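You operate a simulated robot arm through the tools that you are given. There is no shell and no other tool.

You are at the controls of a simulated robot arm. One attempt, no reset.

JOB
Change the empty white can for the blue one and prime the lube pump.
Fine: white can on top of the pump; one shot with the pump on puts the EMPTY lamp out; pump off at the end. Set down upright: white can, blue can.

It is judged by the outcome, as a careful person would: the job done as asked, and still so three seconds after it is handed in. It fails if anything else is knocked over, pushed out of place, dropped, spilled or broken.

ROBOT AND FRAMES
A 7-joint arm with a two-finger parallel gripper, fixed in place. Base frame: the origin is at the foot of the arm, x ahead of it, y to its left, z up; the work surface is at about z = 1. Units: m, degrees, N and s.
With the tool pointing down near the work surface it reaches from about 0.3 to 0.66 m from the base axis. Its first joint turns from -166.0 to 166.0 degrees. Payload 1.57 kg.
Tool frame: the origin (TCP) lies between the finger pads and is the grasp point; the fingertips stand 0.03 m ahead of it; z points along the fingers, y is the line along which they close. Largest opening 0.08 m; finger width 0.017, thickness 0.012; the body of the gripper, 0.04 by 0.082 m, starts 0.08 m behind the TCP.
Orientation is told as [roll, pitch, yaw] about the base's x, y, z axes, in that order, counted from this pose: with the fingers straight down and closing along the base's y, the tool's x points along the base's -x, its y along +y and its z along -z.

CONTROLS
- The arm moves only by the tool step_arm. Its argument "series" is a list of rows, each an object (a shift or turn left out is 0, a gripper value left out holds the last) with "dp": the shift along the tool's x, y, z in m, a list of three; "rot": the turn, a rotation vector about the tool's x, y, z in degrees, a list of three; "gripper": the closure, from 0 (fully open) to 1 (shut). In form: [{"dp": [tx, ty, tz], "rot": [rx, ry, rz], "gripper": gripper}, ...]. A call has 1 to 20 rows; each row shifts and turns the commanded pose from where the row before left it, along the tool's axes as they then stand. A row lasts 0.2 s, in which the tool goes at most 0.05 m and 8.6 degrees; a call with a longer step from one row to the next is refused whole, and so is a gripper value outside its range. Where a pose cannot be reached the arm comes as near as it can. A force on the tool above 90 N (or 10 N above the force at the start of the call, whichever is more), or a blocked arm, ends the call early, and 0.2 s more pass. The fingers move at their own pace (about 0.072 m/s each) and stop on an object; they squeeze with about 37 N. The grip force told is the motor's: it shows also when the fingers shut on nothing. Time passes only in rows, and 0.2 s behind the last, so rows that do not move let the fingers close. The reply holds the time, the measured pose of the TCP, the force on the tool along the base axes, the opening and the grip force, in the units named above and with some noise, with the torque about the TCP (base axes, N m) and any sound that the robot's microphone picked up.
- Cameras (640 x 400 px; columns grow to the right, rows downward): "scene" is fixed at [0.3987, 0.4996, 1.602]; the picture's right is [-0.95, -0.33, 0.00], its down [-0.26, 0.77, -0.59] and it looks along [0.19, -0.55, -0.81] (base axes); focal length 316 px, centre (320, 200). "wrist" rides on the gripper at [0.072, -0.007, -0.122] in the tool frame; the picture's right is [0.09, 1.00, 0.00], its down [-0.84, 0.08, -0.54] and it looks along [-0.54, 0.05, 0.84] (tool axes); focal length 238 px, centre (320, 200). There is no depth. A picture from a camera that has moved, and an enlarged one, comes with that camera's place and axes in the base frame and with its lens.
- snapshot(camera): a new picture of that camera. The clock stands still meanwhile.
- lift_body(by): slides the trunk up (or, below 0, down) by that many m; the arm rides with it, the base frame stays. It gives what a move gives, with no picture.
- enlarge(camera, box): a new picture of the part [left, top, right, bottom] of that camera's present view, enlarged. The clock stands still meanwhile.
- sign_off(): hands the job in; it is judged then, once.

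Nothing tells you positions but the pictures and the camera data. Unless the task says otherwise, let go and move clear before handing in.

The tools are called after "Call:" as name(argument=value, ...) on one line, values as JSON. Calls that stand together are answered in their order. step_arm: Moves the arm, as the interface text tells. Its arguments: {"type":"object","properties":{"series":{"type":"array","items":{"type":"object","properties":{"dp":{"type":"array","items":{"type":"number"}},"rot":{"type":"array","items":{"type":"number"}},"gripper":{"type":"number"}}}}},"required":["series"]} The other tools are called the same way: lift_body (by) slides the trunk up or down; snapshot (camera) takes a picture; enlarge (camera, box) takes an enlarged picture of a part of a camera's view; sign_off () hands the job in.

At the start:

```text
t: 0.0
position: [0.5758, 0.1487, 1.248]
orientation: [0.0, 0.0, 0.0]
wrist_force: [0.2, 1.0, -0.4]
moment: [0.0, -0.05, -0.05]
width: 0.0798
grip_force: 0.1
trunk travel left (down, up): [-0.675, 0.315]
```

scene: 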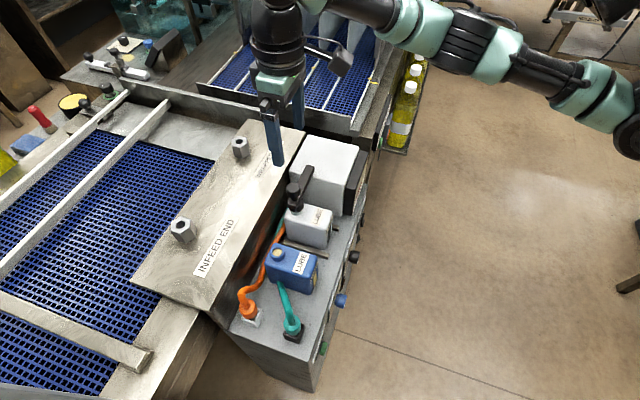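
wrist: 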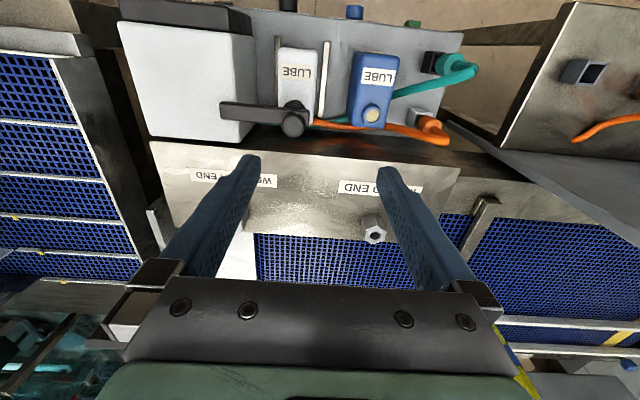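

I see a side shelf with a white LUBE can and a blue LUBE can, a large white box (probably the pump), a black-handled fitting on the white can, and knobs along the shelf's front. I'll look closer before moving.

Call:
enlarge(camera="scene", box=[220, 120, 380, 220])

Call:
enlarge(camera="scene", box=[220, 220, 380, 370])

Call:
enlarge(camera="wrist", box=[110, 0, 310, 150])

Call:
enlarge(camera="wrist", box=[290, 0, 490, 150])

```text
4.00 times, centred on (300, 170) of scene
camera zoom: at [0.3987, 0.4996, 1.602], right [-0.95, -0.33, 0.0], down [-0.26, 0.77, -0.59], along [0.19, -0.55, -0.81], focal length 1265 px, centre (400, 320)
```

zoom: 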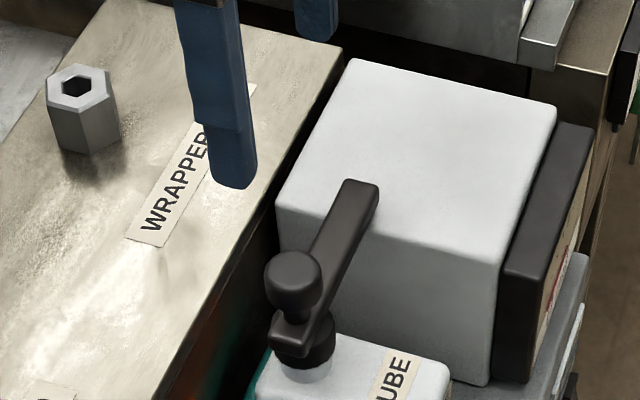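

```text
2.67 times, centred on (300, 295) of scene
camera zoom: at [0.3987, 0.4996, 1.602], right [-0.95, -0.33, 0.0], down [-0.26, 0.77, -0.59], along [0.19, -0.55, -0.81], focal length 844 px, centre (373, -53)
```

zoom: 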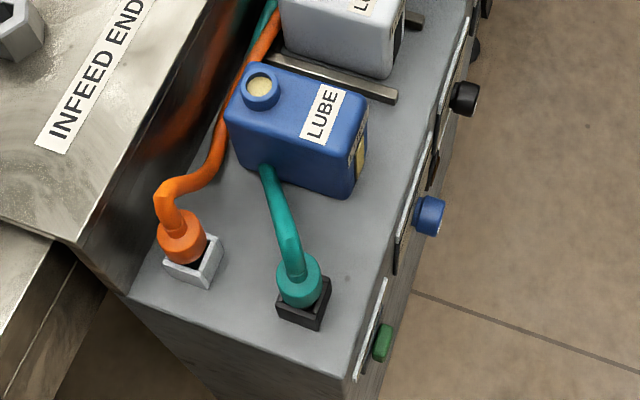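

```text
2.67 times, centred on (210, 75) of wrist
camera zoom: at [0.5036, 0.142, 1.3719], right [-0.09, 1.0, 0.0], down [0.84, 0.08, 0.54], along [0.54, 0.05, -0.84], focal length 636 px, centre (613, 533)
```

zoom: 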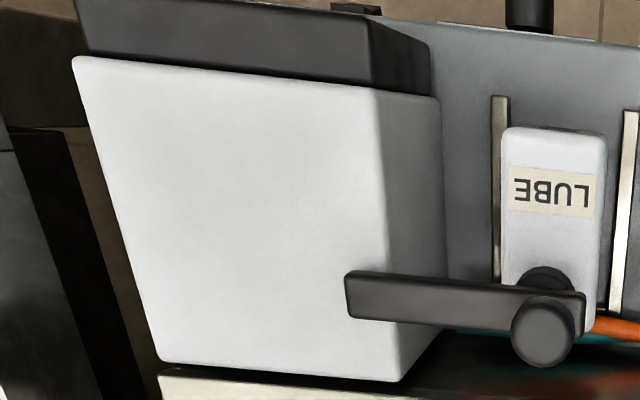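

```text
2.67 times, centred on (390, 75) of wrist
camera zoom: at [0.5036, 0.142, 1.3719], right [-0.09, 1.0, 0.0], down [0.84, 0.08, 0.54], along [0.54, 0.05, -0.84], focal length 636 px, centre (133, 533)
```

zoom: 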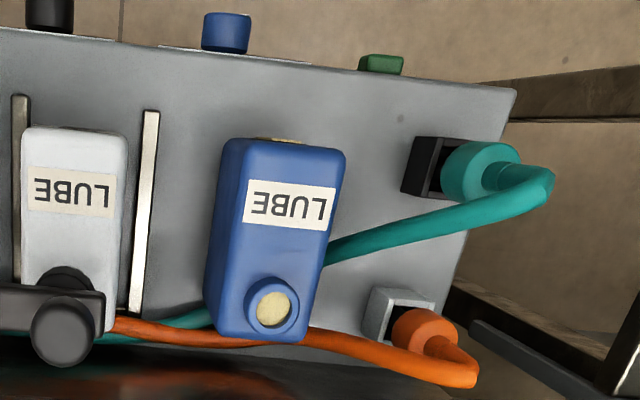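

The shelf faces the base, with its panel at about x≈0.43. I estimate the blue can's cap at about (0.59, 0.235, 0.97). I'll pull back and tilt the wrist camera to look at the front panel with its lamps and knobs.

Call:
step_arm(series=[{"dp": [0.04, 0, 0]}, {"dp": [0.04, 0, 0]}, {"dp": [0.04, 0, 0]}, {"dp": [0.04, 0, 0]}, {"dp": [0.04, 0, 0]}, {"rot": [0, -8, 0]}, {"rot": [0, -8, 0]}, {"rot": [0, -8, 0]}, {"rot": [0, -8, 0]}])

Call:
snapshot(camera="wrist")

Call:
snapshot(camera="scene")

```text
t: 2.0
position: [0.3749, 0.1474, 1.2497]
orientation: [0.1, -32.1, 0.0]
wrist_force: [-0.9, -0.5, -0.4]
moment: [-0.05, -0.02, 0.01]
width: 0.0802
grip_force: 0.1
trunk travel left (down, up): [-0.675, 0.315]
```

```text
taken
camera wrist: at [0.2497, 0.1419, 1.3152], right [-0.08, 1.0, -0.05], down [0.42, 0.08, 0.9], along [0.9, 0.05, -0.42], focal length 238 px, centre (320, 200)
```

wrist: 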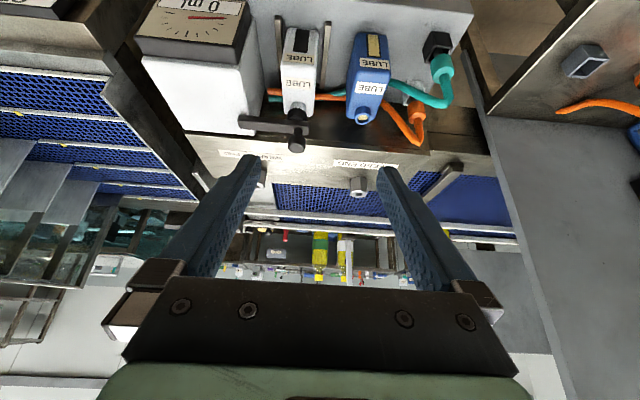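

```text
taken
```

scene: 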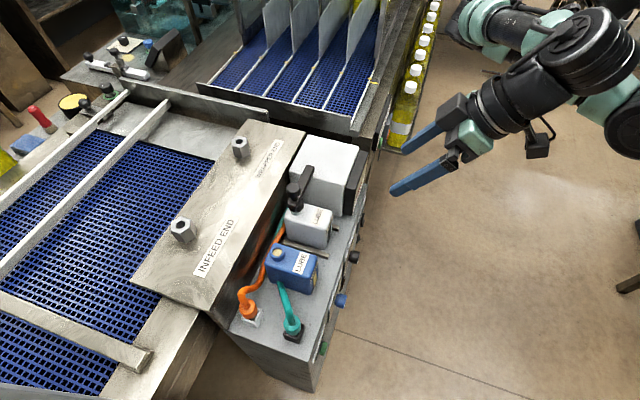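

The panel is below the view, and the gauge reads "0 ml" (the image is upside down). The fingers are clear of the shelf at x≈0.38, so I'll lower the trunk to see the panel.

Call:
lift_body(by=-0.2)

Call:
snapshot(camera="wrist")

```text
t: 4.2
position: [0.3753, 0.1494, 1.0485]
orientation: [0.0, -32.1, 0.2]
wrist_force: [0.1, 0.3, -0.2]
moment: [-0.02, 0.01, 0.02]
width: 0.08
grip_force: 0.0
trunk travel left (down, up): [-0.475, 0.515]
```

```text
taken
camera wrist: at [0.25, 0.1419, 1.1153], right [-0.08, 1.0, -0.05], down [0.42, 0.08, 0.9], along [0.9, 0.05, -0.43], focal length 238 px, centre (320, 200)
```

wrist: 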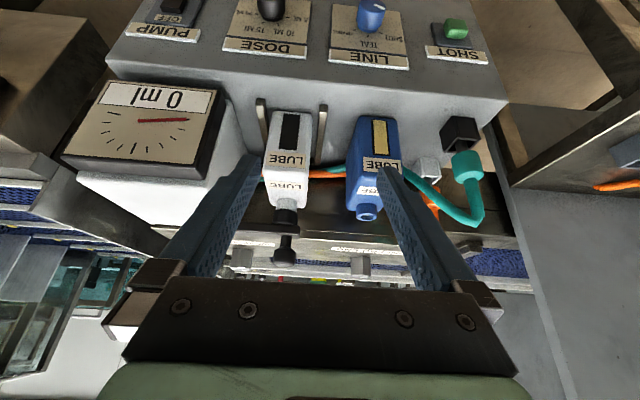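

Call:
lift_body(by=-0.15)

Call:
snapshot(camera="wrist")

Call:
enlarge(camera="wrist", box=[60, 0, 320, 160])

Call:
enlarge(camera="wrist", box=[260, 0, 520, 160])

```text
t: 5.9
position: [0.3752, 0.1479, 0.8981]
orientation: [0.0, -32.0, 0.1]
wrist_force: [-0.2, 1.0, -0.5]
moment: [0.0, 0.0, -0.01]
width: 0.0797
grip_force: 0.0
trunk travel left (down, up): [-0.325, 0.665]
```

```text
taken
camera wrist: at [0.2501, 0.1419, 0.9653], right [-0.08, 1.0, -0.05], down [0.42, 0.08, 0.9], along [0.9, 0.05, -0.43], focal length 238 px, centre (320, 200)
```

wrist: 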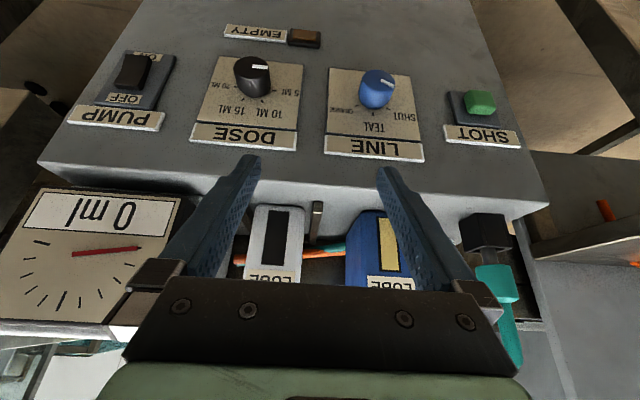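

```text
2.46 times, centred on (190, 80) of wrist
camera zoom: at [0.2501, 0.1419, 0.9653], right [-0.08, 1.0, -0.05], down [0.42, 0.08, 0.9], along [0.9, 0.05, -0.43], focal length 587 px, centre (640, 495)
```

zoom: 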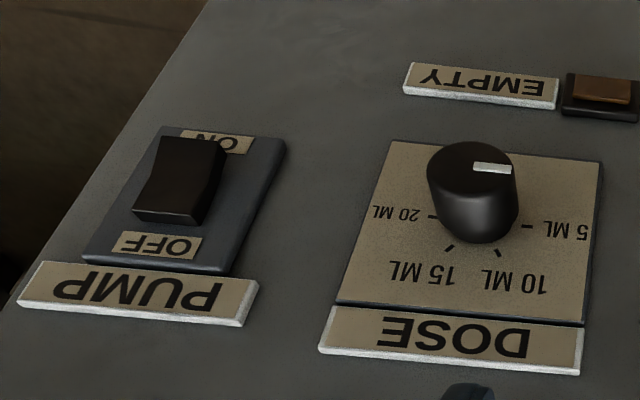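

```text
2.46 times, centred on (390, 80) of wrist
camera zoom: at [0.2501, 0.1419, 0.9653], right [-0.08, 1.0, -0.05], down [0.42, 0.08, 0.9], along [0.9, 0.05, -0.43], focal length 587 px, centre (148, 495)
```

zoom: 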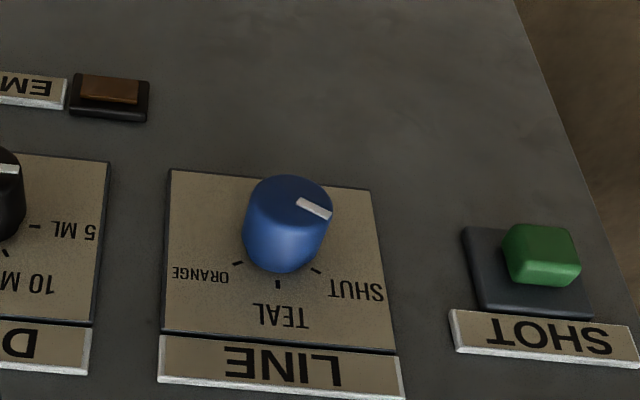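

The panel shows PUMP (off), DOSE, LINE (shut), SHOT and a dark EMPTY lamp. Next I need to understand the black arm on the white can's neck, at about (0.594, 0.116, 1.05), so I'll raise up and look at it from the side.

Call:
lift_body(by=0.17)

Call:
step_arm(series=[{"dp": [0, -0.03, 0]}, {"rot": [0, -8, 0]}, {"rot": [0, -8, 0]}, {"rot": [0, -8, 0]}])

Call:
snapshot(camera="wrist")

Call:
enlarge(camera="wrist", box=[220, 60, 420, 200])

```text
t: 7.8
position: [0.3753, 0.1494, 1.0703]
orientation: [0.0, -32.1, 0.2]
wrist_force: [0.7, 0.2, 0.0]
moment: [0.01, 0.01, -0.01]
width: 0.0799
grip_force: 0.0
trunk travel left (down, up): [-0.495, 0.495]
```

```text
t: 8.8
position: [0.4026, 0.1425, 1.0857]
orientation: [-0.1, -56.0, 0.1]
wrist_force: [-0.5, 0.5, -0.1]
moment: [-0.01, -0.04, 0.01]
width: 0.0802
grip_force: 0.1
out of reach, approached as far as the arm can: row 3, 4
trunk travel left (down, up): [-0.495, 0.495]
```

```text
taken
camera wrist: at [0.2609, 0.1352, 1.0953], right [-0.05, 1.0, -0.08], down [0.02, 0.08, 1.0], along [1.0, 0.05, -0.02], focal length 238 px, centre (320, 200)
```

wrist: 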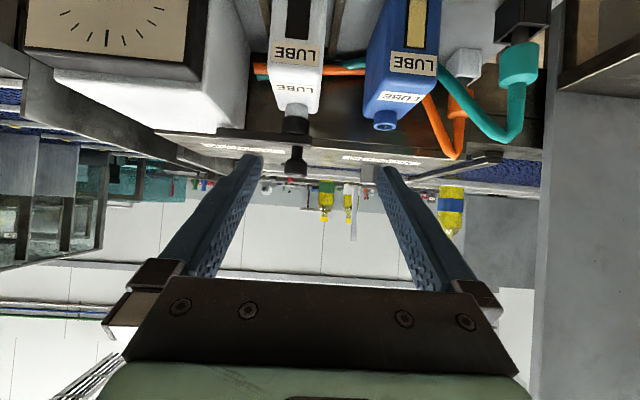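

```text
2.86 times, centred on (320, 130) of wrist
camera zoom: at [0.2609, 0.1352, 1.0953], right [-0.05, 1.0, -0.08], down [0.02, 0.08, 1.0], along [1.0, 0.05, -0.02], focal length 681 px, centre (320, 400)
```

zoom: 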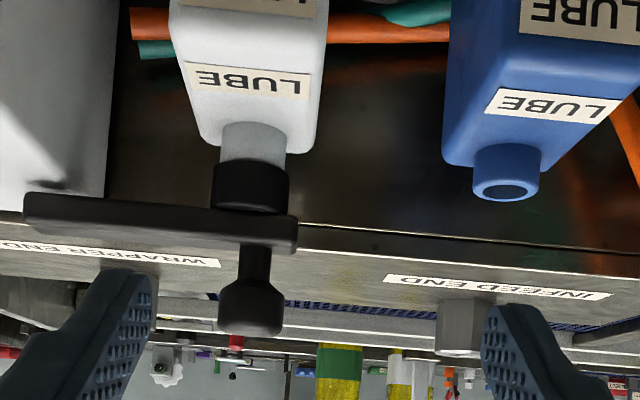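

Call:
enlarge(camera="scene", box=[275, 150, 335, 210])

Call:
enlarge(camera="wrist", box=[210, 90, 330, 190])

```text
6.67 times, centred on (305, 180) of scene
camera zoom: at [0.3987, 0.4996, 1.602], right [-0.95, -0.33, 0.0], down [-0.26, 0.77, -0.59], along [0.19, -0.55, -0.81], focal length 2109 px, centre (420, 333)
```

zoom: 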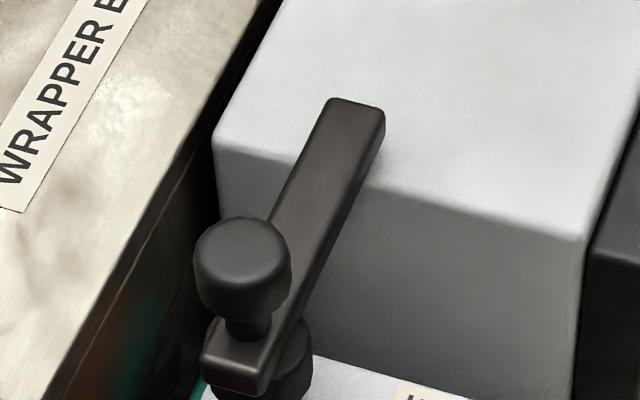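

```text
4.00 times, centred on (270, 140) of wrist
camera zoom: at [0.2609, 0.1352, 1.0953], right [-0.05, 1.0, -0.08], down [0.02, 0.08, 1.0], along [1.0, 0.05, -0.02], focal length 953 px, centre (520, 440)
```

zoom: 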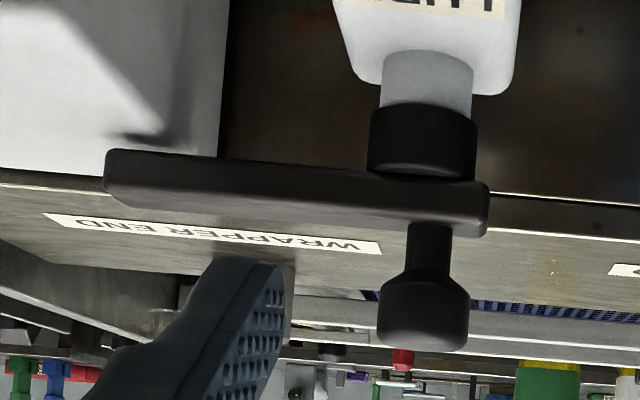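

The arm is a horizontal bar at z≈1.01, running from the white can's cap back over the pump box, with a lift knob at the can end. I'll return to tool-down and look closely at its pump end from above.

Call:
step_arm(series=[{"rot": [0, 8, 0]}, {"rot": [0, 8, 0]}, {"rot": [0, 8, 0]}, {"rot": [0, 8, 0]}, {"rot": [0, 8, 0]}, {"rot": [0, 8, 0]}, {"rot": [0, 8, 0]}, {"dp": [0, -0.02, -0.04]}, {"dp": [0, -0.04, -0.02]}, {"dp": [0, -0.03, 0]}])

```text
t: 11.0
position: [0.4014, 0.0512, 1.1448]
orientation: [0.1, 0.0, 0.1]
wrist_force: [0.0, 0.0, -0.3]
moment: [0.04, 0.01, 0.0]
width: 0.08
grip_force: 0.1
trunk travel left (down, up): [-0.495, 0.495]
```

Call:
step_arm(series=[{"dp": [-0.04, 0, 0]}, {"dp": [-0.04, 0, 0]}, {"dp": [-0.03, 0, 0]}])

Call:
snapshot(camera="wrist")

Call:
enlarge(camera="wrist", box=[200, 40, 440, 200])

```text
t: 11.8
position: [0.513, 0.0519, 1.1449]
orientation: [0.0, 0.1, 0.1]
wrist_force: [0.3, 0.0, -0.6]
moment: [-0.01, 0.0, -0.02]
width: 0.0799
grip_force: 0.0
trunk travel left (down, up): [-0.495, 0.495]
```

```text
taken
camera wrist: at [0.4408, 0.0447, 1.2684], right [-0.09, 1.0, 0.0], down [0.84, 0.08, 0.54], along [0.54, 0.05, -0.84], focal length 238 px, centre (320, 200)
```

wrist: 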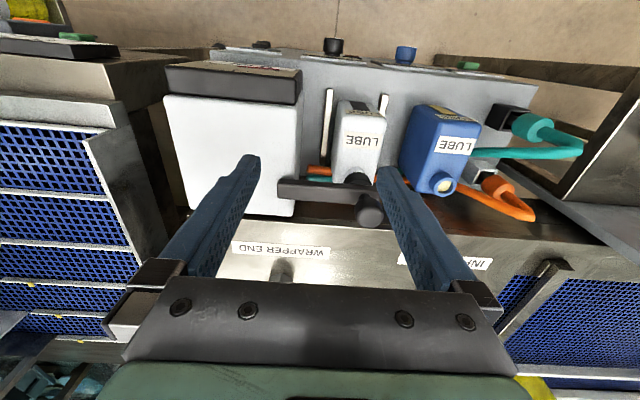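

```text
2.50 times, centred on (320, 120) of wrist
camera zoom: at [0.4408, 0.0447, 1.2684], right [-0.09, 1.0, 0.0], down [0.84, 0.08, 0.54], along [0.54, 0.05, -0.84], focal length 596 px, centre (320, 400)
```

zoom: 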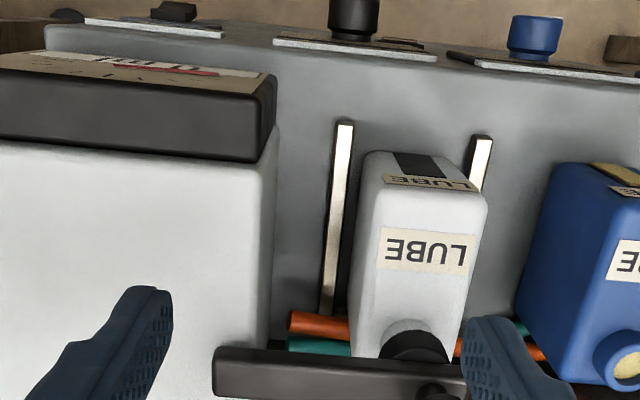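

Call:
step_arm(series=[{"dp": [0.02, -0.04, 0]}, {"dp": [0.02, -0.01, 0.03]}, {"rot": [0, -8, 0]}, {"rot": [0, -8, 0]}, {"rot": [0, -8, 0]}, {"rot": [0, -8, 0]}, {"rot": [0, -8, 0]}, {"rot": [0, -8, 0]}])

Call:
snapshot(camera="wrist")

Call:
enlarge(camera="wrist", box=[260, 50, 460, 180])

```text
t: 13.6
position: [0.4719, 0.0019, 1.1162]
orientation: [0.0, -48.2, 0.1]
wrist_force: [0.7, -0.4, -0.6]
moment: [0.0, 0.02, -0.01]
width: 0.0799
grip_force: 0.0
trunk travel left (down, up): [-0.495, 0.495]
```

```text
taken
camera wrist: at [0.333, -0.0049, 1.1446], right [-0.06, 1.0, -0.07], down [0.15, 0.08, 0.98], along [0.99, 0.05, -0.16], focal length 238 px, centre (320, 200)
```

wrist: 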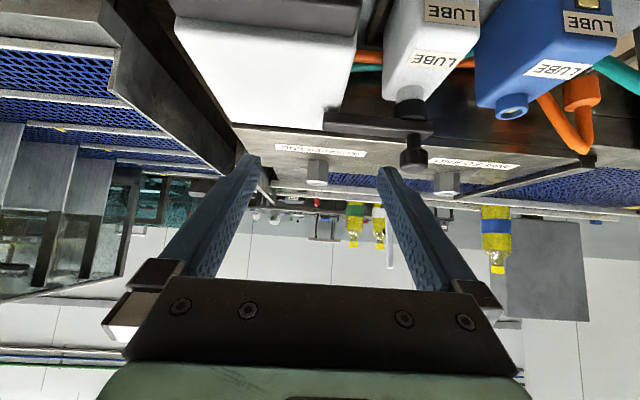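

```text
3.08 times, centred on (360, 115) of wrist
camera zoom: at [0.333, -0.0049, 1.1446], right [-0.06, 1.0, -0.07], down [0.15, 0.08, 0.98], along [0.99, 0.05, -0.16], focal length 733 px, centre (197, 462)
```

zoom: 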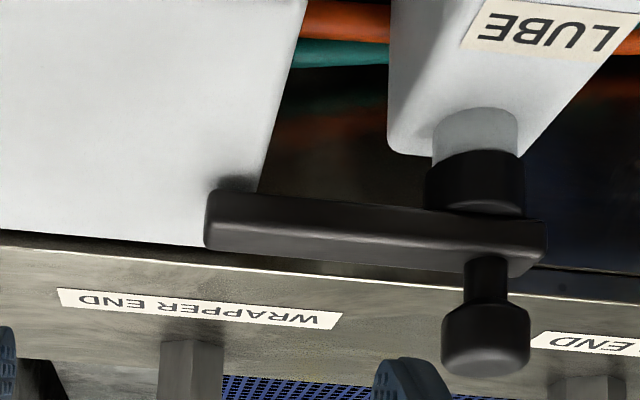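

The arm sits just above the pump box's edge, so it probably hinges there (about y≈0.01, z≈1.01). Before touching anything, I'll get a closer top view of both cans and the rails to measure them.

Call:
step_arm(series=[{"rot": [0, 8, 0]}, {"rot": [0, 8, 0]}, {"rot": [0, 8, 0]}, {"rot": [0, 8, 0]}, {"rot": [0, 8, 0]}, {"rot": [0, 8, 0]}, {"dp": [0, 0.04, -0.02]}, {"dp": [0, 0.04, -0.02]}, {"dp": [0, 0.04, 0]}, {"dp": [0, 0.04, 0]}, {"dp": [0, 0.02, 0]}])

Call:
snapshot(camera="wrist")

Call:
enlarge(camera="wrist", box=[180, 50, 420, 200])

```text
t: 16.0
position: [0.472, 0.1824, 1.1559]
orientation: [0.0, 0.0, 0.1]
wrist_force: [-0.4, -0.7, -0.2]
moment: [0.0, -0.01, -0.04]
width: 0.0801
grip_force: 0.0
trunk travel left (down, up): [-0.495, 0.495]
```

```text
taken
camera wrist: at [0.4003, 0.1757, 1.2785], right [-0.09, 1.0, 0.0], down [0.84, 0.08, 0.54], along [0.54, 0.05, -0.84], focal length 238 px, centre (320, 200)
```

wrist: 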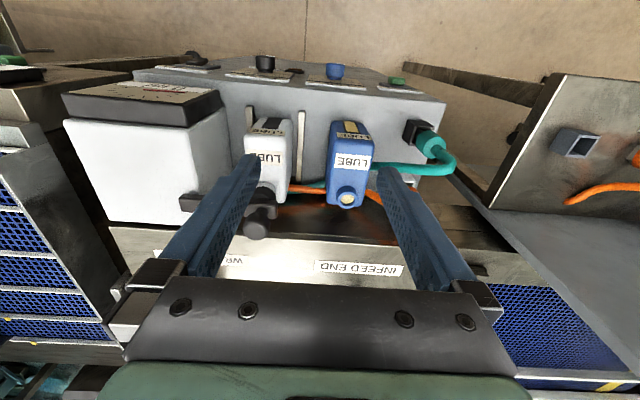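

```text
2.67 times, centred on (300, 125) of wrist
camera zoom: at [0.4003, 0.1757, 1.2785], right [-0.09, 1.0, 0.0], down [0.84, 0.08, 0.54], along [0.54, 0.05, -0.84], focal length 636 px, centre (373, 400)
```

zoom: 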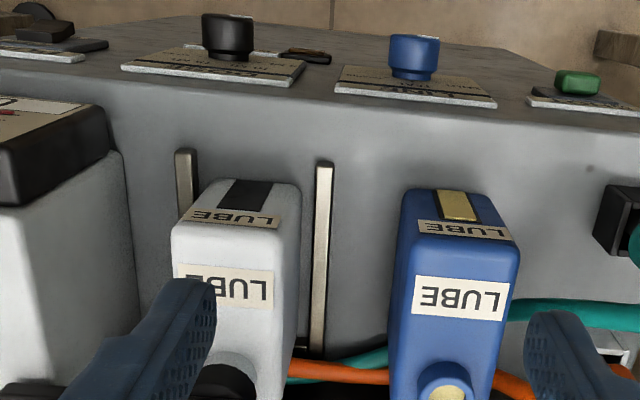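

Call:
enlarge(camera="scene", box=[235, 225, 335, 300])

Call:
enlarge(camera="scene", box=[265, 190, 355, 260])

Call:
enlarge(camera="wrist", box=[300, 110, 460, 220])

```text
5.33 times, centred on (285, 262) of scene
camera zoom: at [0.3987, 0.4996, 1.602], right [-0.95, -0.33, 0.0], down [-0.26, 0.77, -0.59], along [0.19, -0.55, -0.81], focal length 1687 px, centre (507, -133)
```

zoom: 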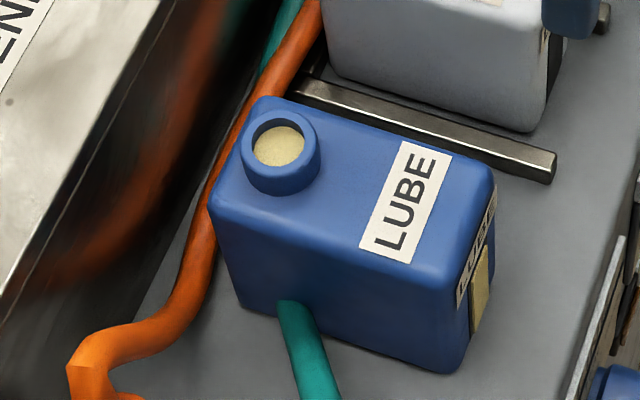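

```text
5.71 times, centred on (310, 225) of scene
camera zoom: at [0.3987, 0.4996, 1.602], right [-0.95, -0.33, 0.0], down [-0.26, 0.77, -0.59], along [0.19, -0.55, -0.81], focal length 1807 px, centre (377, 57)
```

zoom: 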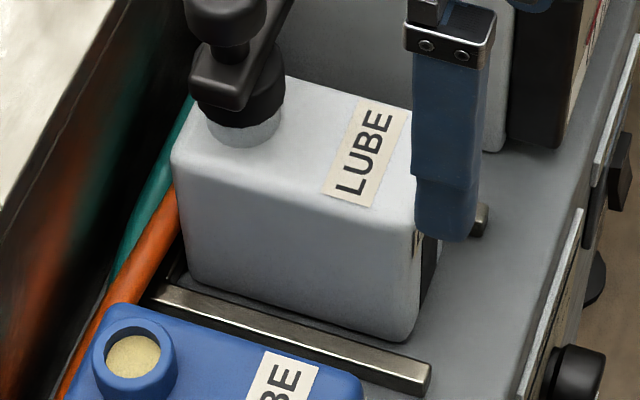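

```text
3.64 times, centred on (380, 165) of wrist
camera zoom: at [0.4003, 0.1757, 1.2785], right [-0.09, 1.0, 0.0], down [0.84, 0.08, 0.54], along [0.54, 0.05, -0.84], focal length 867 px, centre (102, 327)
```

zoom: 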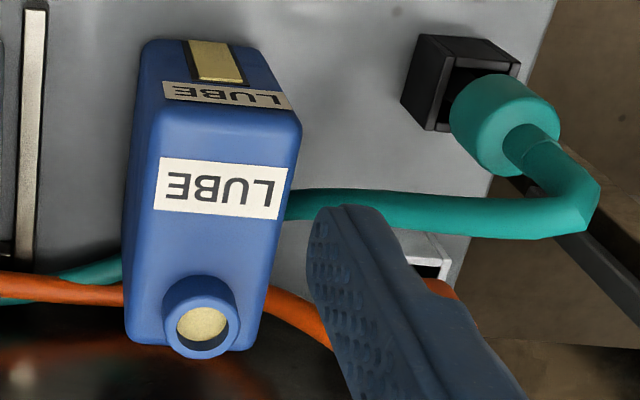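

Measurements: the blue can's neck is at about (0.590, 0.235, 0.971), and its body is about 0.11 × 0.046 m with the shelf at z≈0.845. The white can is about 0.12 m further toward −y, and the arm's knob is at about (0.594, 0.116, 1.045). I'll turn the gripper so the fingers close along x and hover above the knob.

Call:
step_arm(series=[{"rot": [0, 0, 8.5]}, {"rot": [0, 0, 8.5]}, {"rot": [0, 0, 8.5]}, {"rot": [0, 0, 8.5]}, {"rot": [0, 0, 8.5]}, {"rot": [0, 0, 8.5]}, {"rot": [0, 0, 8.5]}, {"rot": [0, 0, 8.5]}, {"rot": [0, 0, 8.5]}, {"rot": [0, 0, 8.5]}, {"rot": [0, 0, 5]}, {"dp": [-0.02, 0.04, 0]}, {"dp": [-0.02, 0.04, 0]}, {"dp": [-0.026, 0.04, 0]}])

Call:
snapshot(camera="wrist")

Call:
snapshot(camera="scene")

```text
t: 19.0
position: [0.5903, 0.1193, 1.1569]
orientation: [0.1, -0.4, -89.7]
wrist_force: [0.2, 1.0, 0.1]
moment: [0.03, 0.02, -0.01]
width: 0.08
grip_force: 0.1
trunk travel left (down, up): [-0.495, 0.495]
```

```text
taken
camera wrist: at [0.5837, 0.1909, 1.2783], right [1.0, 0.1, 0.0], down [0.08, -0.83, 0.55], along [0.05, -0.55, -0.84], focal length 238 px, centre (320, 200)
```

wrist: 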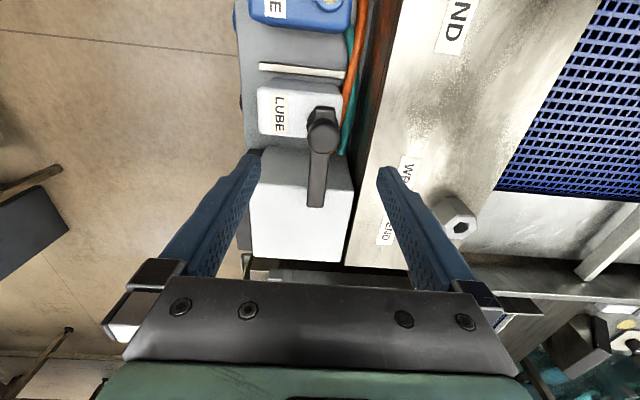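

```text
taken
```

scene: 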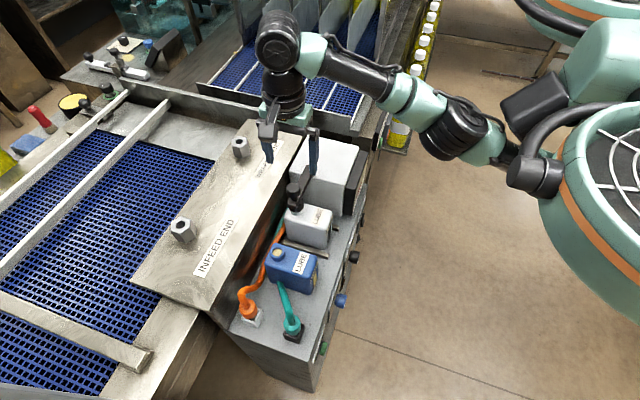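

Call:
enlarge(camera="wrist", box=[260, 70, 400, 220])

Call:
enlarge(camera="scene", box=[250, 130, 350, 230])

```text
2.67 times, centred on (330, 145) of wrist
camera zoom: at [0.5837, 0.1909, 1.2783], right [1.0, 0.1, 0.0], down [0.08, -0.83, 0.55], along [0.05, -0.55, -0.84], focal length 636 px, centre (293, 347)
```

zoom: 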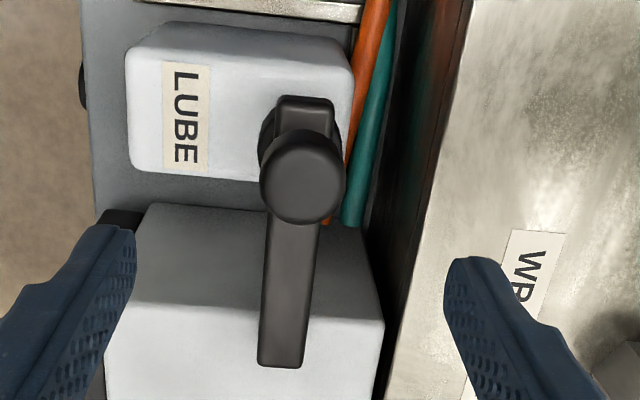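

```text
4.00 times, centred on (300, 180) of scene
camera zoom: at [0.3987, 0.4996, 1.602], right [-0.95, -0.33, 0.0], down [-0.26, 0.77, -0.59], along [0.19, -0.55, -0.81], focal length 1265 px, centre (400, 280)
```

zoom: 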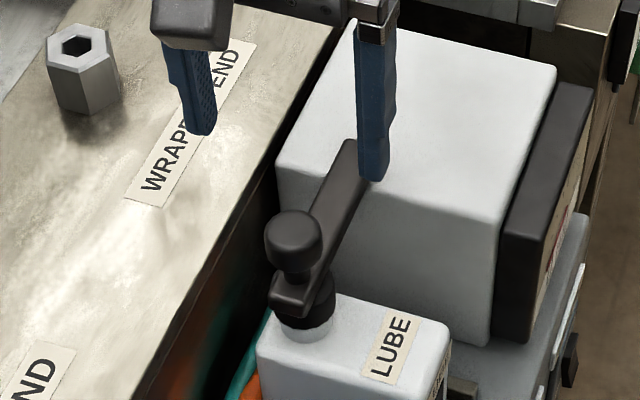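

The knob head is at about (0.595, 0.113, 1.035–1.048), and the conveyor plate edge (x≈0.65, z≈1.007) is close by. I'll pre-close the fingers to about 5 cm for clearance, descend on the knob and grip it.

Call:
step_arm(series=[{"dp": [-0.006, 0.004, 0], "gripper": 0.4}, {"dp": [0, 0, 0.03]}, {"dp": [0, 0, 0.03]}, {"dp": [0, 0, 0.03]}, {"dp": [0, 0, 0.014]}, {"dp": [0, 0, 0.01]}, {}])

Call:
enlarge(camera="scene", box=[250, 130, 350, 230])

Call:
enlarge(camera="wrist", box=[220, 40, 420, 220])

```text
t: 20.6
position: [0.5939, 0.1096, 1.0422]
orientation: [0.0, 0.0, -89.9]
wrist_force: [0.6, 1.0, -0.4]
moment: [0.01, -0.02, 0.01]
width: 0.0478
grip_force: 0.0
out of reach, approached as far as the arm can: row 1
trunk travel left (down, up): [-0.495, 0.495]
```

```text
4.00 times, centred on (300, 180) of scene
camera zoom: at [0.3987, 0.4996, 1.602], right [-0.95, -0.33, 0.0], down [-0.26, 0.77, -0.59], along [0.19, -0.55, -0.81], focal length 1265 px, centre (400, 280)
```

zoom: 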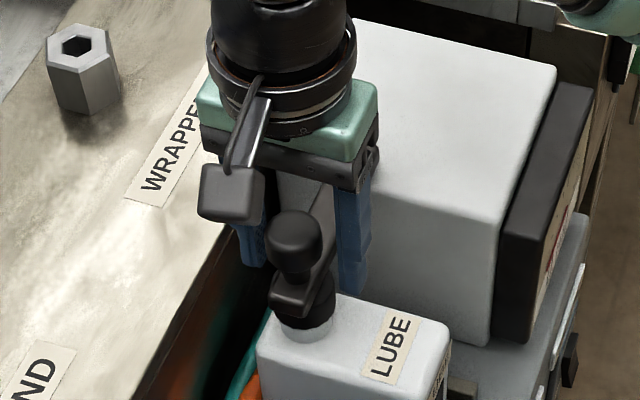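

```text
2.22 times, centred on (320, 130) of wrist
camera zoom: at [0.5858, 0.1819, 1.1641], right [1.0, 0.09, 0.0], down [0.08, -0.84, 0.54], along [0.05, -0.54, -0.84], focal length 530 px, centre (320, 356)
```

zoom: 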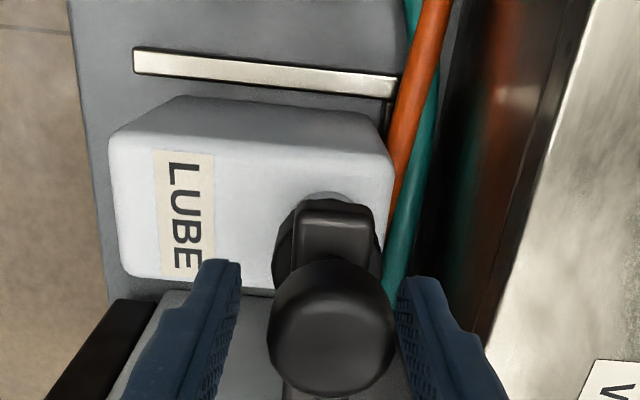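

The knob centre is at about y≈0.116, slightly beyond the pads. I'll shift 6 mm toward it and close the fingers.

Call:
step_arm(series=[{"dp": [0.006, 0.001, 0.004]}, {"gripper": 0.5}, {"gripper": 0.6}, {"gripper": 1.0}, {}, {}])

Call:
enlarge(camera="scene", box=[250, 130, 350, 230])

Call:
enlarge(camera="wrist", box=[220, 40, 420, 220])

```text
t: 22.0
position: [0.5952, 0.1161, 1.0378]
orientation: [0.1, 0.0, -90.0]
wrist_force: [9.9, 1.0, 2.8]
moment: [-0.1, -0.03, -0.11]
width: 0.0303
grip_force: 39.1
trunk travel left (down, up): [-0.495, 0.495]
```

```text
4.00 times, centred on (300, 180) of scene
camera zoom: at [0.3987, 0.4996, 1.602], right [-0.95, -0.33, 0.0], down [-0.26, 0.77, -0.59], along [0.19, -0.55, -0.81], focal length 1265 px, centre (400, 280)
```

zoom: 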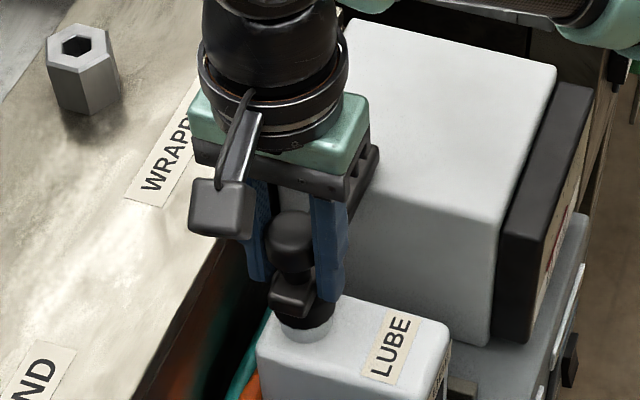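

```text
2.22 times, centred on (320, 130) of wrist
camera zoom: at [0.5881, 0.1877, 1.16], right [1.0, 0.09, 0.0], down [0.08, -0.84, 0.54], along [0.05, -0.54, -0.84], focal length 530 px, centre (320, 356)
```

zoom: 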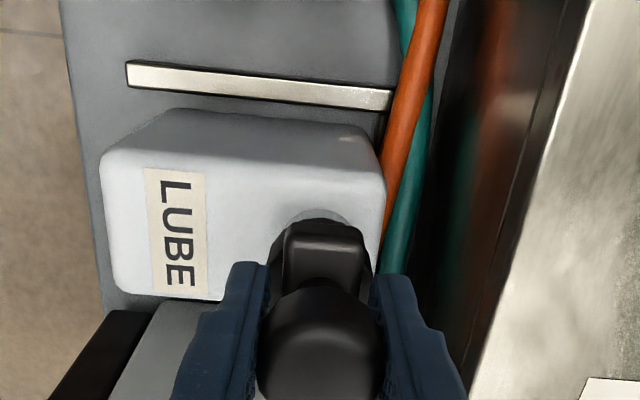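

The knob is gripped (30 mm wide). I'll test-lift it in small steps and watch the forces to learn how the arm moves.

Call:
step_arm(series=[{"dp": [0, 0.001, -0.003]}, {"dp": [0, 0, -0.003]}, {}])

Call:
enlarge(camera="wrist", box=[220, 40, 420, 220])

```text
t: 22.8
position: [0.5948, 0.1142, 1.0414]
orientation: [-0.2, -0.1, -90.0]
wrist_force: [-3.4, -5.6, -15.4]
moment: [1.13, -0.76, 0.08]
width: 0.0303
grip_force: 39.4
trunk travel left (down, up): [-0.495, 0.495]
```

```text
2.22 times, centred on (320, 130) of wrist
camera zoom: at [0.5888, 0.1868, 1.1648], right [1.0, 0.09, 0.0], down [0.08, -0.84, 0.54], along [0.05, -0.54, -0.84], focal length 530 px, centre (320, 356)
```

zoom: 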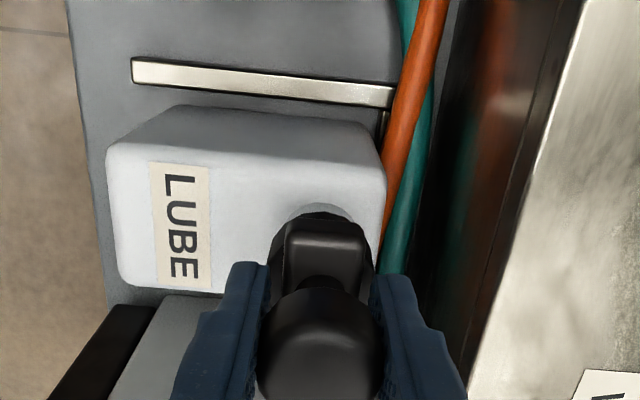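

The reaction shows the arm hinges about the x axis at the pump end. I'll follow the arc upward, rotating the tool with it, in small steps.

Call:
step_arm(series=[{"dp": [-0.002, 0, -0.0055], "rot": [0, 5, 0]}, {"dp": [-0.0027, 0, -0.0087], "rot": [0, 5, 0]}, {}])

Call:
snapshot(camera="wrist")

Call:
enlarge(camera="scene", box=[250, 130, 350, 230])

```text
t: 23.6
position: [0.5955, 0.1083, 1.058]
orientation: [0.1, 10.0, -90.1]
wrist_force: [3.7, -13.7, 6.4]
moment: [-1.16, 0.4, 0.13]
width: 0.0303
grip_force: 39.6
trunk travel left (down, up): [-0.495, 0.495]
```

```text
taken
camera wrist: at [0.5882, 0.1577, 1.1913], right [1.0, 0.09, 0.02], down [0.08, -0.92, 0.39], along [0.05, -0.38, -0.92], focal length 238 px, centre (320, 200)
```

wrist: 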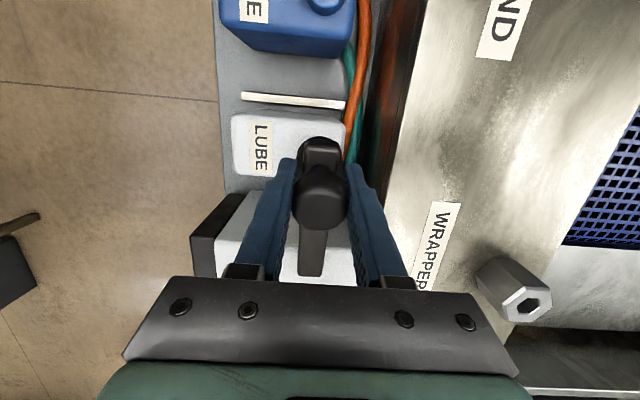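

```text
4.00 times, centred on (300, 180) of scene
camera zoom: at [0.3987, 0.4996, 1.602], right [-0.95, -0.33, 0.0], down [-0.26, 0.77, -0.59], along [0.19, -0.55, -0.81], focal length 1265 px, centre (400, 280)
```

zoom: 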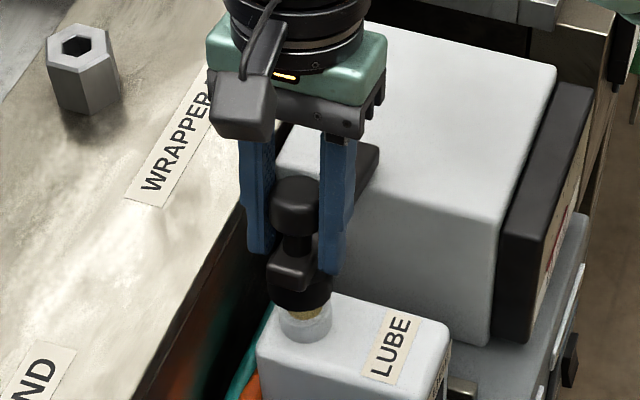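

The collar is lifting off the neck on the expected arc. I'll continue.

Call:
step_arm(series=[{"dp": [-0.0035, 0, -0.0087], "rot": [0, 5, 0]}, {"dp": [-0.003, 0, -0.0087], "rot": [0, 5, 0]}, {"dp": [-0.003, 0, -0.0087], "rot": [0, 5, 0]}, {"dp": [-0.003, 0, -0.0087], "rot": [0, 5, 0]}, {}])

```text
t: 24.8
position: [0.5943, 0.0865, 1.0863]
orientation: [-0.1, 30.1, -90.1]
wrist_force: [-1.0, -13.2, -6.7]
moment: [-0.52, -0.32, -0.09]
width: 0.0302
grip_force: 39.4
trunk travel left (down, up): [-0.495, 0.495]
```

Call:
step_arm(series=[{"dp": [-0.0046, 0, -0.0078], "rot": [0, 5, 0]}, {"dp": [-0.0026, 0, -0.0083], "rot": [0, 5, 0]}, {"dp": [-0.0026, 0, -0.0083], "rot": [0, 5, 0]}, {"dp": [-0.0026, 0, -0.0083], "rot": [0, 5, 0]}, {}])

Call:
snapshot(camera="scene")

```text
t: 26.0
position: [0.5945, 0.0567, 1.1051]
orientation: [0.0, 50.1, -90.0]
wrist_force: [-4.8, -12.5, -4.3]
moment: [-1.1, -0.09, -0.21]
width: 0.0304
grip_force: 39.9
trunk travel left (down, up): [-0.495, 0.495]
```

```text
taken
```

scene: 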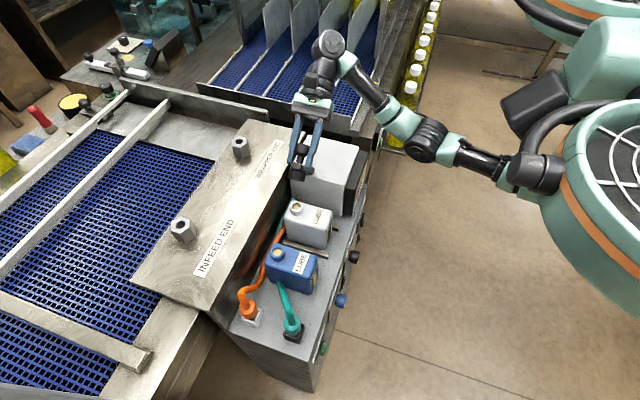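

Call:
step_arm(series=[{"dp": [-0.0035, 0, -0.008], "rot": [0, 5, 0]}, {"dp": [-0.0026, 0, -0.0083], "rot": [0, 5, 0]}, {"dp": [-0.0026, 0, -0.0083], "rot": [0, 5, 0]}, {"dp": [-0.0026, 0, -0.0083], "rot": [0, 5, 0]}, {}])

Call:
enlarge(camera="scene", box=[240, 90, 380, 230])

Call:
snapshot(camera="wrist")

```text
t: 27.2
position: [0.5947, 0.023, 1.114]
orientation: [0.1, 70.2, -89.8]
wrist_force: [-1.1, -10.7, -2.2]
moment: [-1.1, -0.09, -0.08]
width: 0.0299
grip_force: 39.7
trunk travel left (down, up): [-0.495, 0.495]
```

```text
2.86 times, centred on (310, 160) of scene
camera zoom: at [0.3987, 0.4996, 1.602], right [-0.95, -0.33, 0.0], down [-0.26, 0.77, -0.59], along [0.19, -0.55, -0.81], focal length 904 px, centre (349, 314)
```

zoom: 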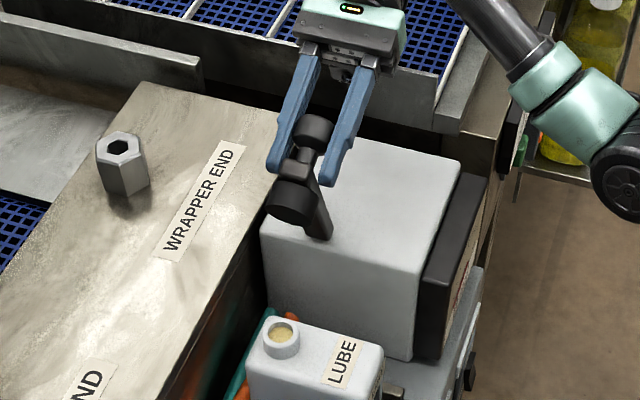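

```text
taken
camera wrist: at [0.5884, -0.0668, 1.2236], right [1.0, 0.03, 0.09], down [0.08, -0.79, -0.6], along [0.05, 0.61, -0.79], focal length 238 px, centre (320, 200)
```

wrist: 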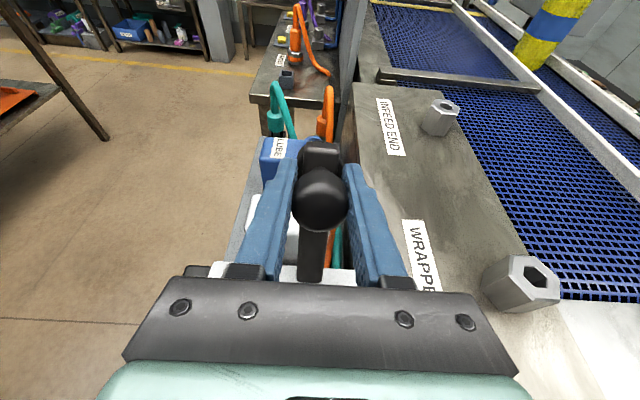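

Call:
step_arm(series=[{"dp": [-0.0035, 0, -0.008], "rot": [0, 5, 0]}, {"dp": [-0.0026, 0, -0.0083], "rot": [0, 5, 0]}, {"dp": [-0.0026, 0, -0.0083], "rot": [0, 5, 0]}, {"dp": [-0.0026, 0, -0.0083], "rot": [0, 5, 0]}, {}])

Call:
enlarge(camera="scene", box=[240, 90, 380, 230])

```text
t: 28.4
position: [0.5948, -0.0061, 1.1107]
orientation: [119.3, 89.8, 29.5]
wrist_force: [6.5, 12.0, 13.3]
moment: [-0.45, 0.07, -0.06]
width: 0.0299
grip_force: 39.5
trunk travel left (down, up): [-0.495, 0.495]
```

```text
2.86 times, centred on (310, 160) of scene
camera zoom: at [0.3987, 0.4996, 1.602], right [-0.95, -0.33, 0.0], down [-0.26, 0.77, -0.59], along [0.19, -0.55, -0.81], focal length 904 px, centre (349, 314)
```

zoom: 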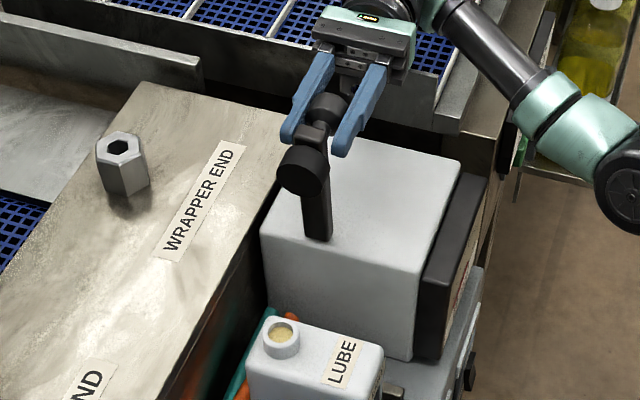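

Call:
step_arm(series=[{"dp": [-0.0013, 0, -0.0042], "rot": [0, 2.5, 0]}, {}])

```text
t: 29.0
position: [0.5943, -0.0087, 1.1097]
orientation: [176.4, 87.5, 86.5]
wrist_force: [8.3, 27.8, 18.1]
moment: [-0.15, -0.01, -0.43]
width: 0.0303
grip_force: 39.1
trunk travel left (down, up): [-0.495, 0.495]
```

The arm has met its stop just past vertical (about 91–92°). I'll open the fingers slightly, still around the knob, to see whether it stays up by itself.

Call:
step_arm(series=[{"gripper": 0.5}])

Call:
enlarge(camera="scene", box=[240, 90, 380, 230])

```text
t: 29.4
position: [0.5947, -0.0137, 1.1075]
orientation: [-176.5, 87.6, 93.5]
wrist_force: [0.3, 0.9, 0.0]
moment: [-0.01, 0.01, -0.01]
width: 0.0399
grip_force: 0.0
trunk travel left (down, up): [-0.495, 0.495]
```

```text
2.86 times, centred on (310, 160) of scene
camera zoom: at [0.3987, 0.4996, 1.602], right [-0.95, -0.33, 0.0], down [-0.26, 0.77, -0.59], along [0.19, -0.55, -0.81], focal length 904 px, centre (349, 314)
```

zoom: 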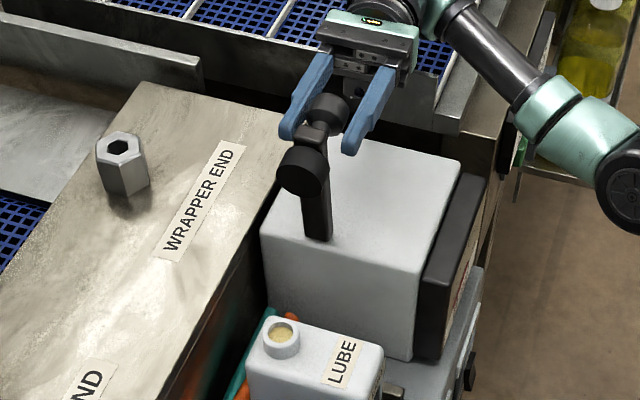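

The arm stays up on its own. I'll back the gripper away along −y, raise it, and turn it back to pointing down.

Call:
step_arm(series=[{"dp": [0, 0, -0.01]}, {"dp": [0, 0, -0.03]}, {"dp": [0, 0, -0.03]}, {"dp": [0.04, 0, 0]}, {"dp": [0.04, 0, 0]}, {"dp": [0.04, 0, 0]}, {"dp": [0.02, 0, 0], "gripper": 0.0}])

Call:
enlarge(camera="scene", box=[200, 60, 400, 230])

```text
t: 31.0
position: [0.5717, -0.0702, 1.2509]
orientation: [-179.1, 87.5, 90.9]
wrist_force: [0.0, 0.5, -0.3]
moment: [-0.01, -0.02, -0.02]
width: 0.0802
grip_force: 0.0
out of reach, approached as far as the arm can: row 3, 5, 6
trunk travel left (down, up): [-0.495, 0.495]
```

```text
2.35 times, centred on (300, 145) of scene
camera zoom: at [0.3987, 0.4996, 1.602], right [-0.95, -0.33, 0.0], down [-0.26, 0.77, -0.59], along [0.19, -0.55, -0.81], focal length 744 px, centre (367, 329)
```

zoom: 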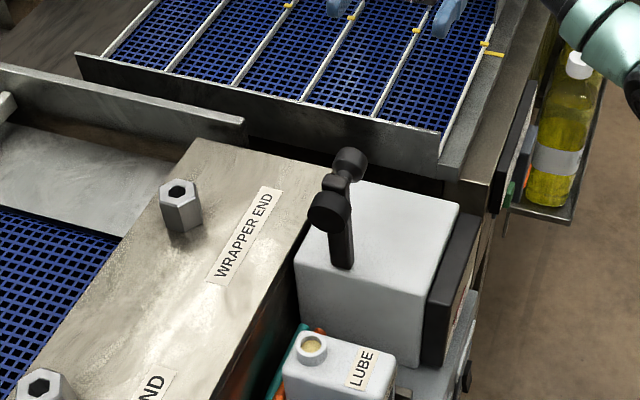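

Call:
step_arm(series=[{"rot": [0, -8.5, 0]}, {"rot": [0, -8.5, 0]}, {"rot": [0, -8.5, 0]}, {"rot": [0, -8.5, 0]}, {"rot": [0, -8.5, 0]}, {"rot": [0, -8.5, 0]}, {"rot": [0, -8.5, 0]}, {"rot": [0, -8.5, 0]}, {"rot": [0, -8.5, 0]}, {"rot": [0, -8.5, 0]}, {"rot": [0, -7.5, 0]}])

```text
t: 33.4
position: [0.565, -0.0668, 1.2454]
orientation: [3.2, 81.4, -87.0]
wrist_force: [-0.3, -0.2, -0.7]
moment: [-0.01, 0.0, -0.01]
width: 0.0799
grip_force: 0.2
out of reach, approached as far as the arm can: row 1, 2, 3, 4, 5, 6, 7, 8, 9, 10, 11
trunk travel left (down, up): [-0.495, 0.495]
```

Call:
step_arm(series=[{"dp": [0, 0, 0.02], "rot": [0, -4, 0]}, {"dp": [0, 0, 0.02], "rot": [0, -4, 0]}, {"rot": [0, -4, 0]}])

Call:
snapshot(camera="scene")

```text
t: 34.2
position: [0.5661, -0.0273, 1.2368]
orientation: [1.4, 69.4, -88.9]
wrist_force: [0.0, 0.3, -0.2]
moment: [-0.01, 0.0, 0.0]
width: 0.0799
grip_force: 0.0
trunk travel left (down, up): [-0.495, 0.495]
```

```text
taken
```

scene: 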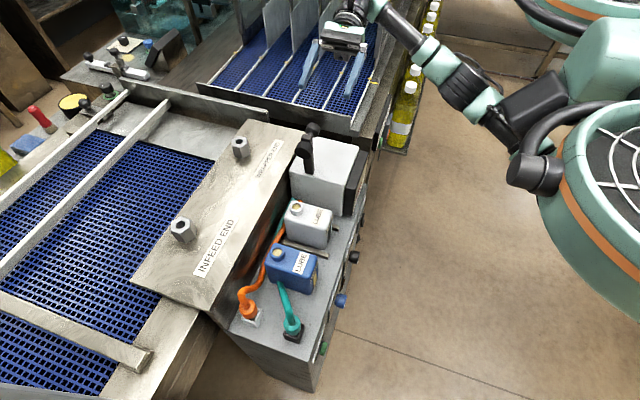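

Call:
step_arm(series=[{"rot": [0, -8, 0]}, {"rot": [0, -8, 0]}, {"rot": [0, -8, 0]}, {"rot": [0, -8, 0]}, {"rot": [0, -8, 0]}, {"rot": [0, -8, 0]}, {"rot": [0, -8, 0]}, {"rot": [0, -8, 0]}, {"rot": [0, -5.5, 0]}])

```text
t: 36.4
position: [0.5715, -0.042, 1.1698]
orientation: [-2.7, 1.2, -91.3]
wrist_force: [0.5, -0.3, 0.4]
moment: [0.01, 0.02, 0.03]
width: 0.08
grip_force: 0.1
out of reach, approached as far as the arm can: row 3, 5, 7, 8
trunk travel left (down, up): [-0.495, 0.495]
stopped in row 9: the arm was blocked; the commanded pose is now the measured one
```

Call:
snapshot(camera="scene")

Call:
snapshot(camera="wrist")

```text
taken
```

scene: 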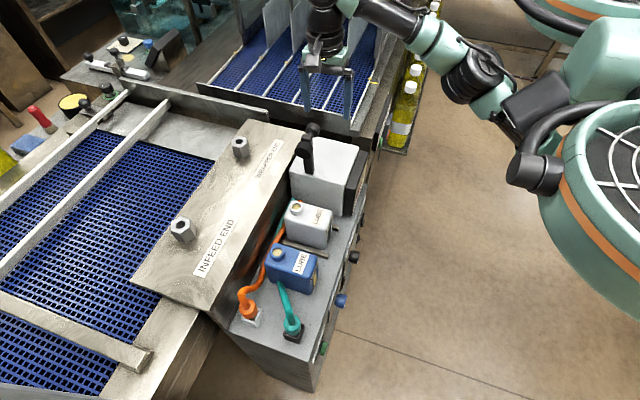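

```text
taken
camera wrist: at [0.5722, 0.028, 1.2949], right [1.0, 0.07, -0.05], down [0.08, -0.85, 0.52], along [0.0, -0.52, -0.85], focal length 238 px, centre (320, 200)
```

wrist: 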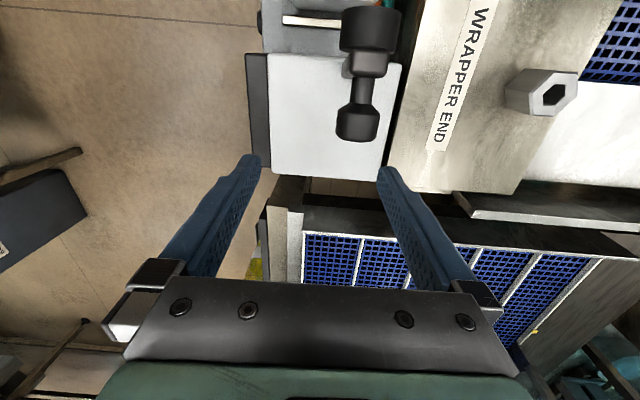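

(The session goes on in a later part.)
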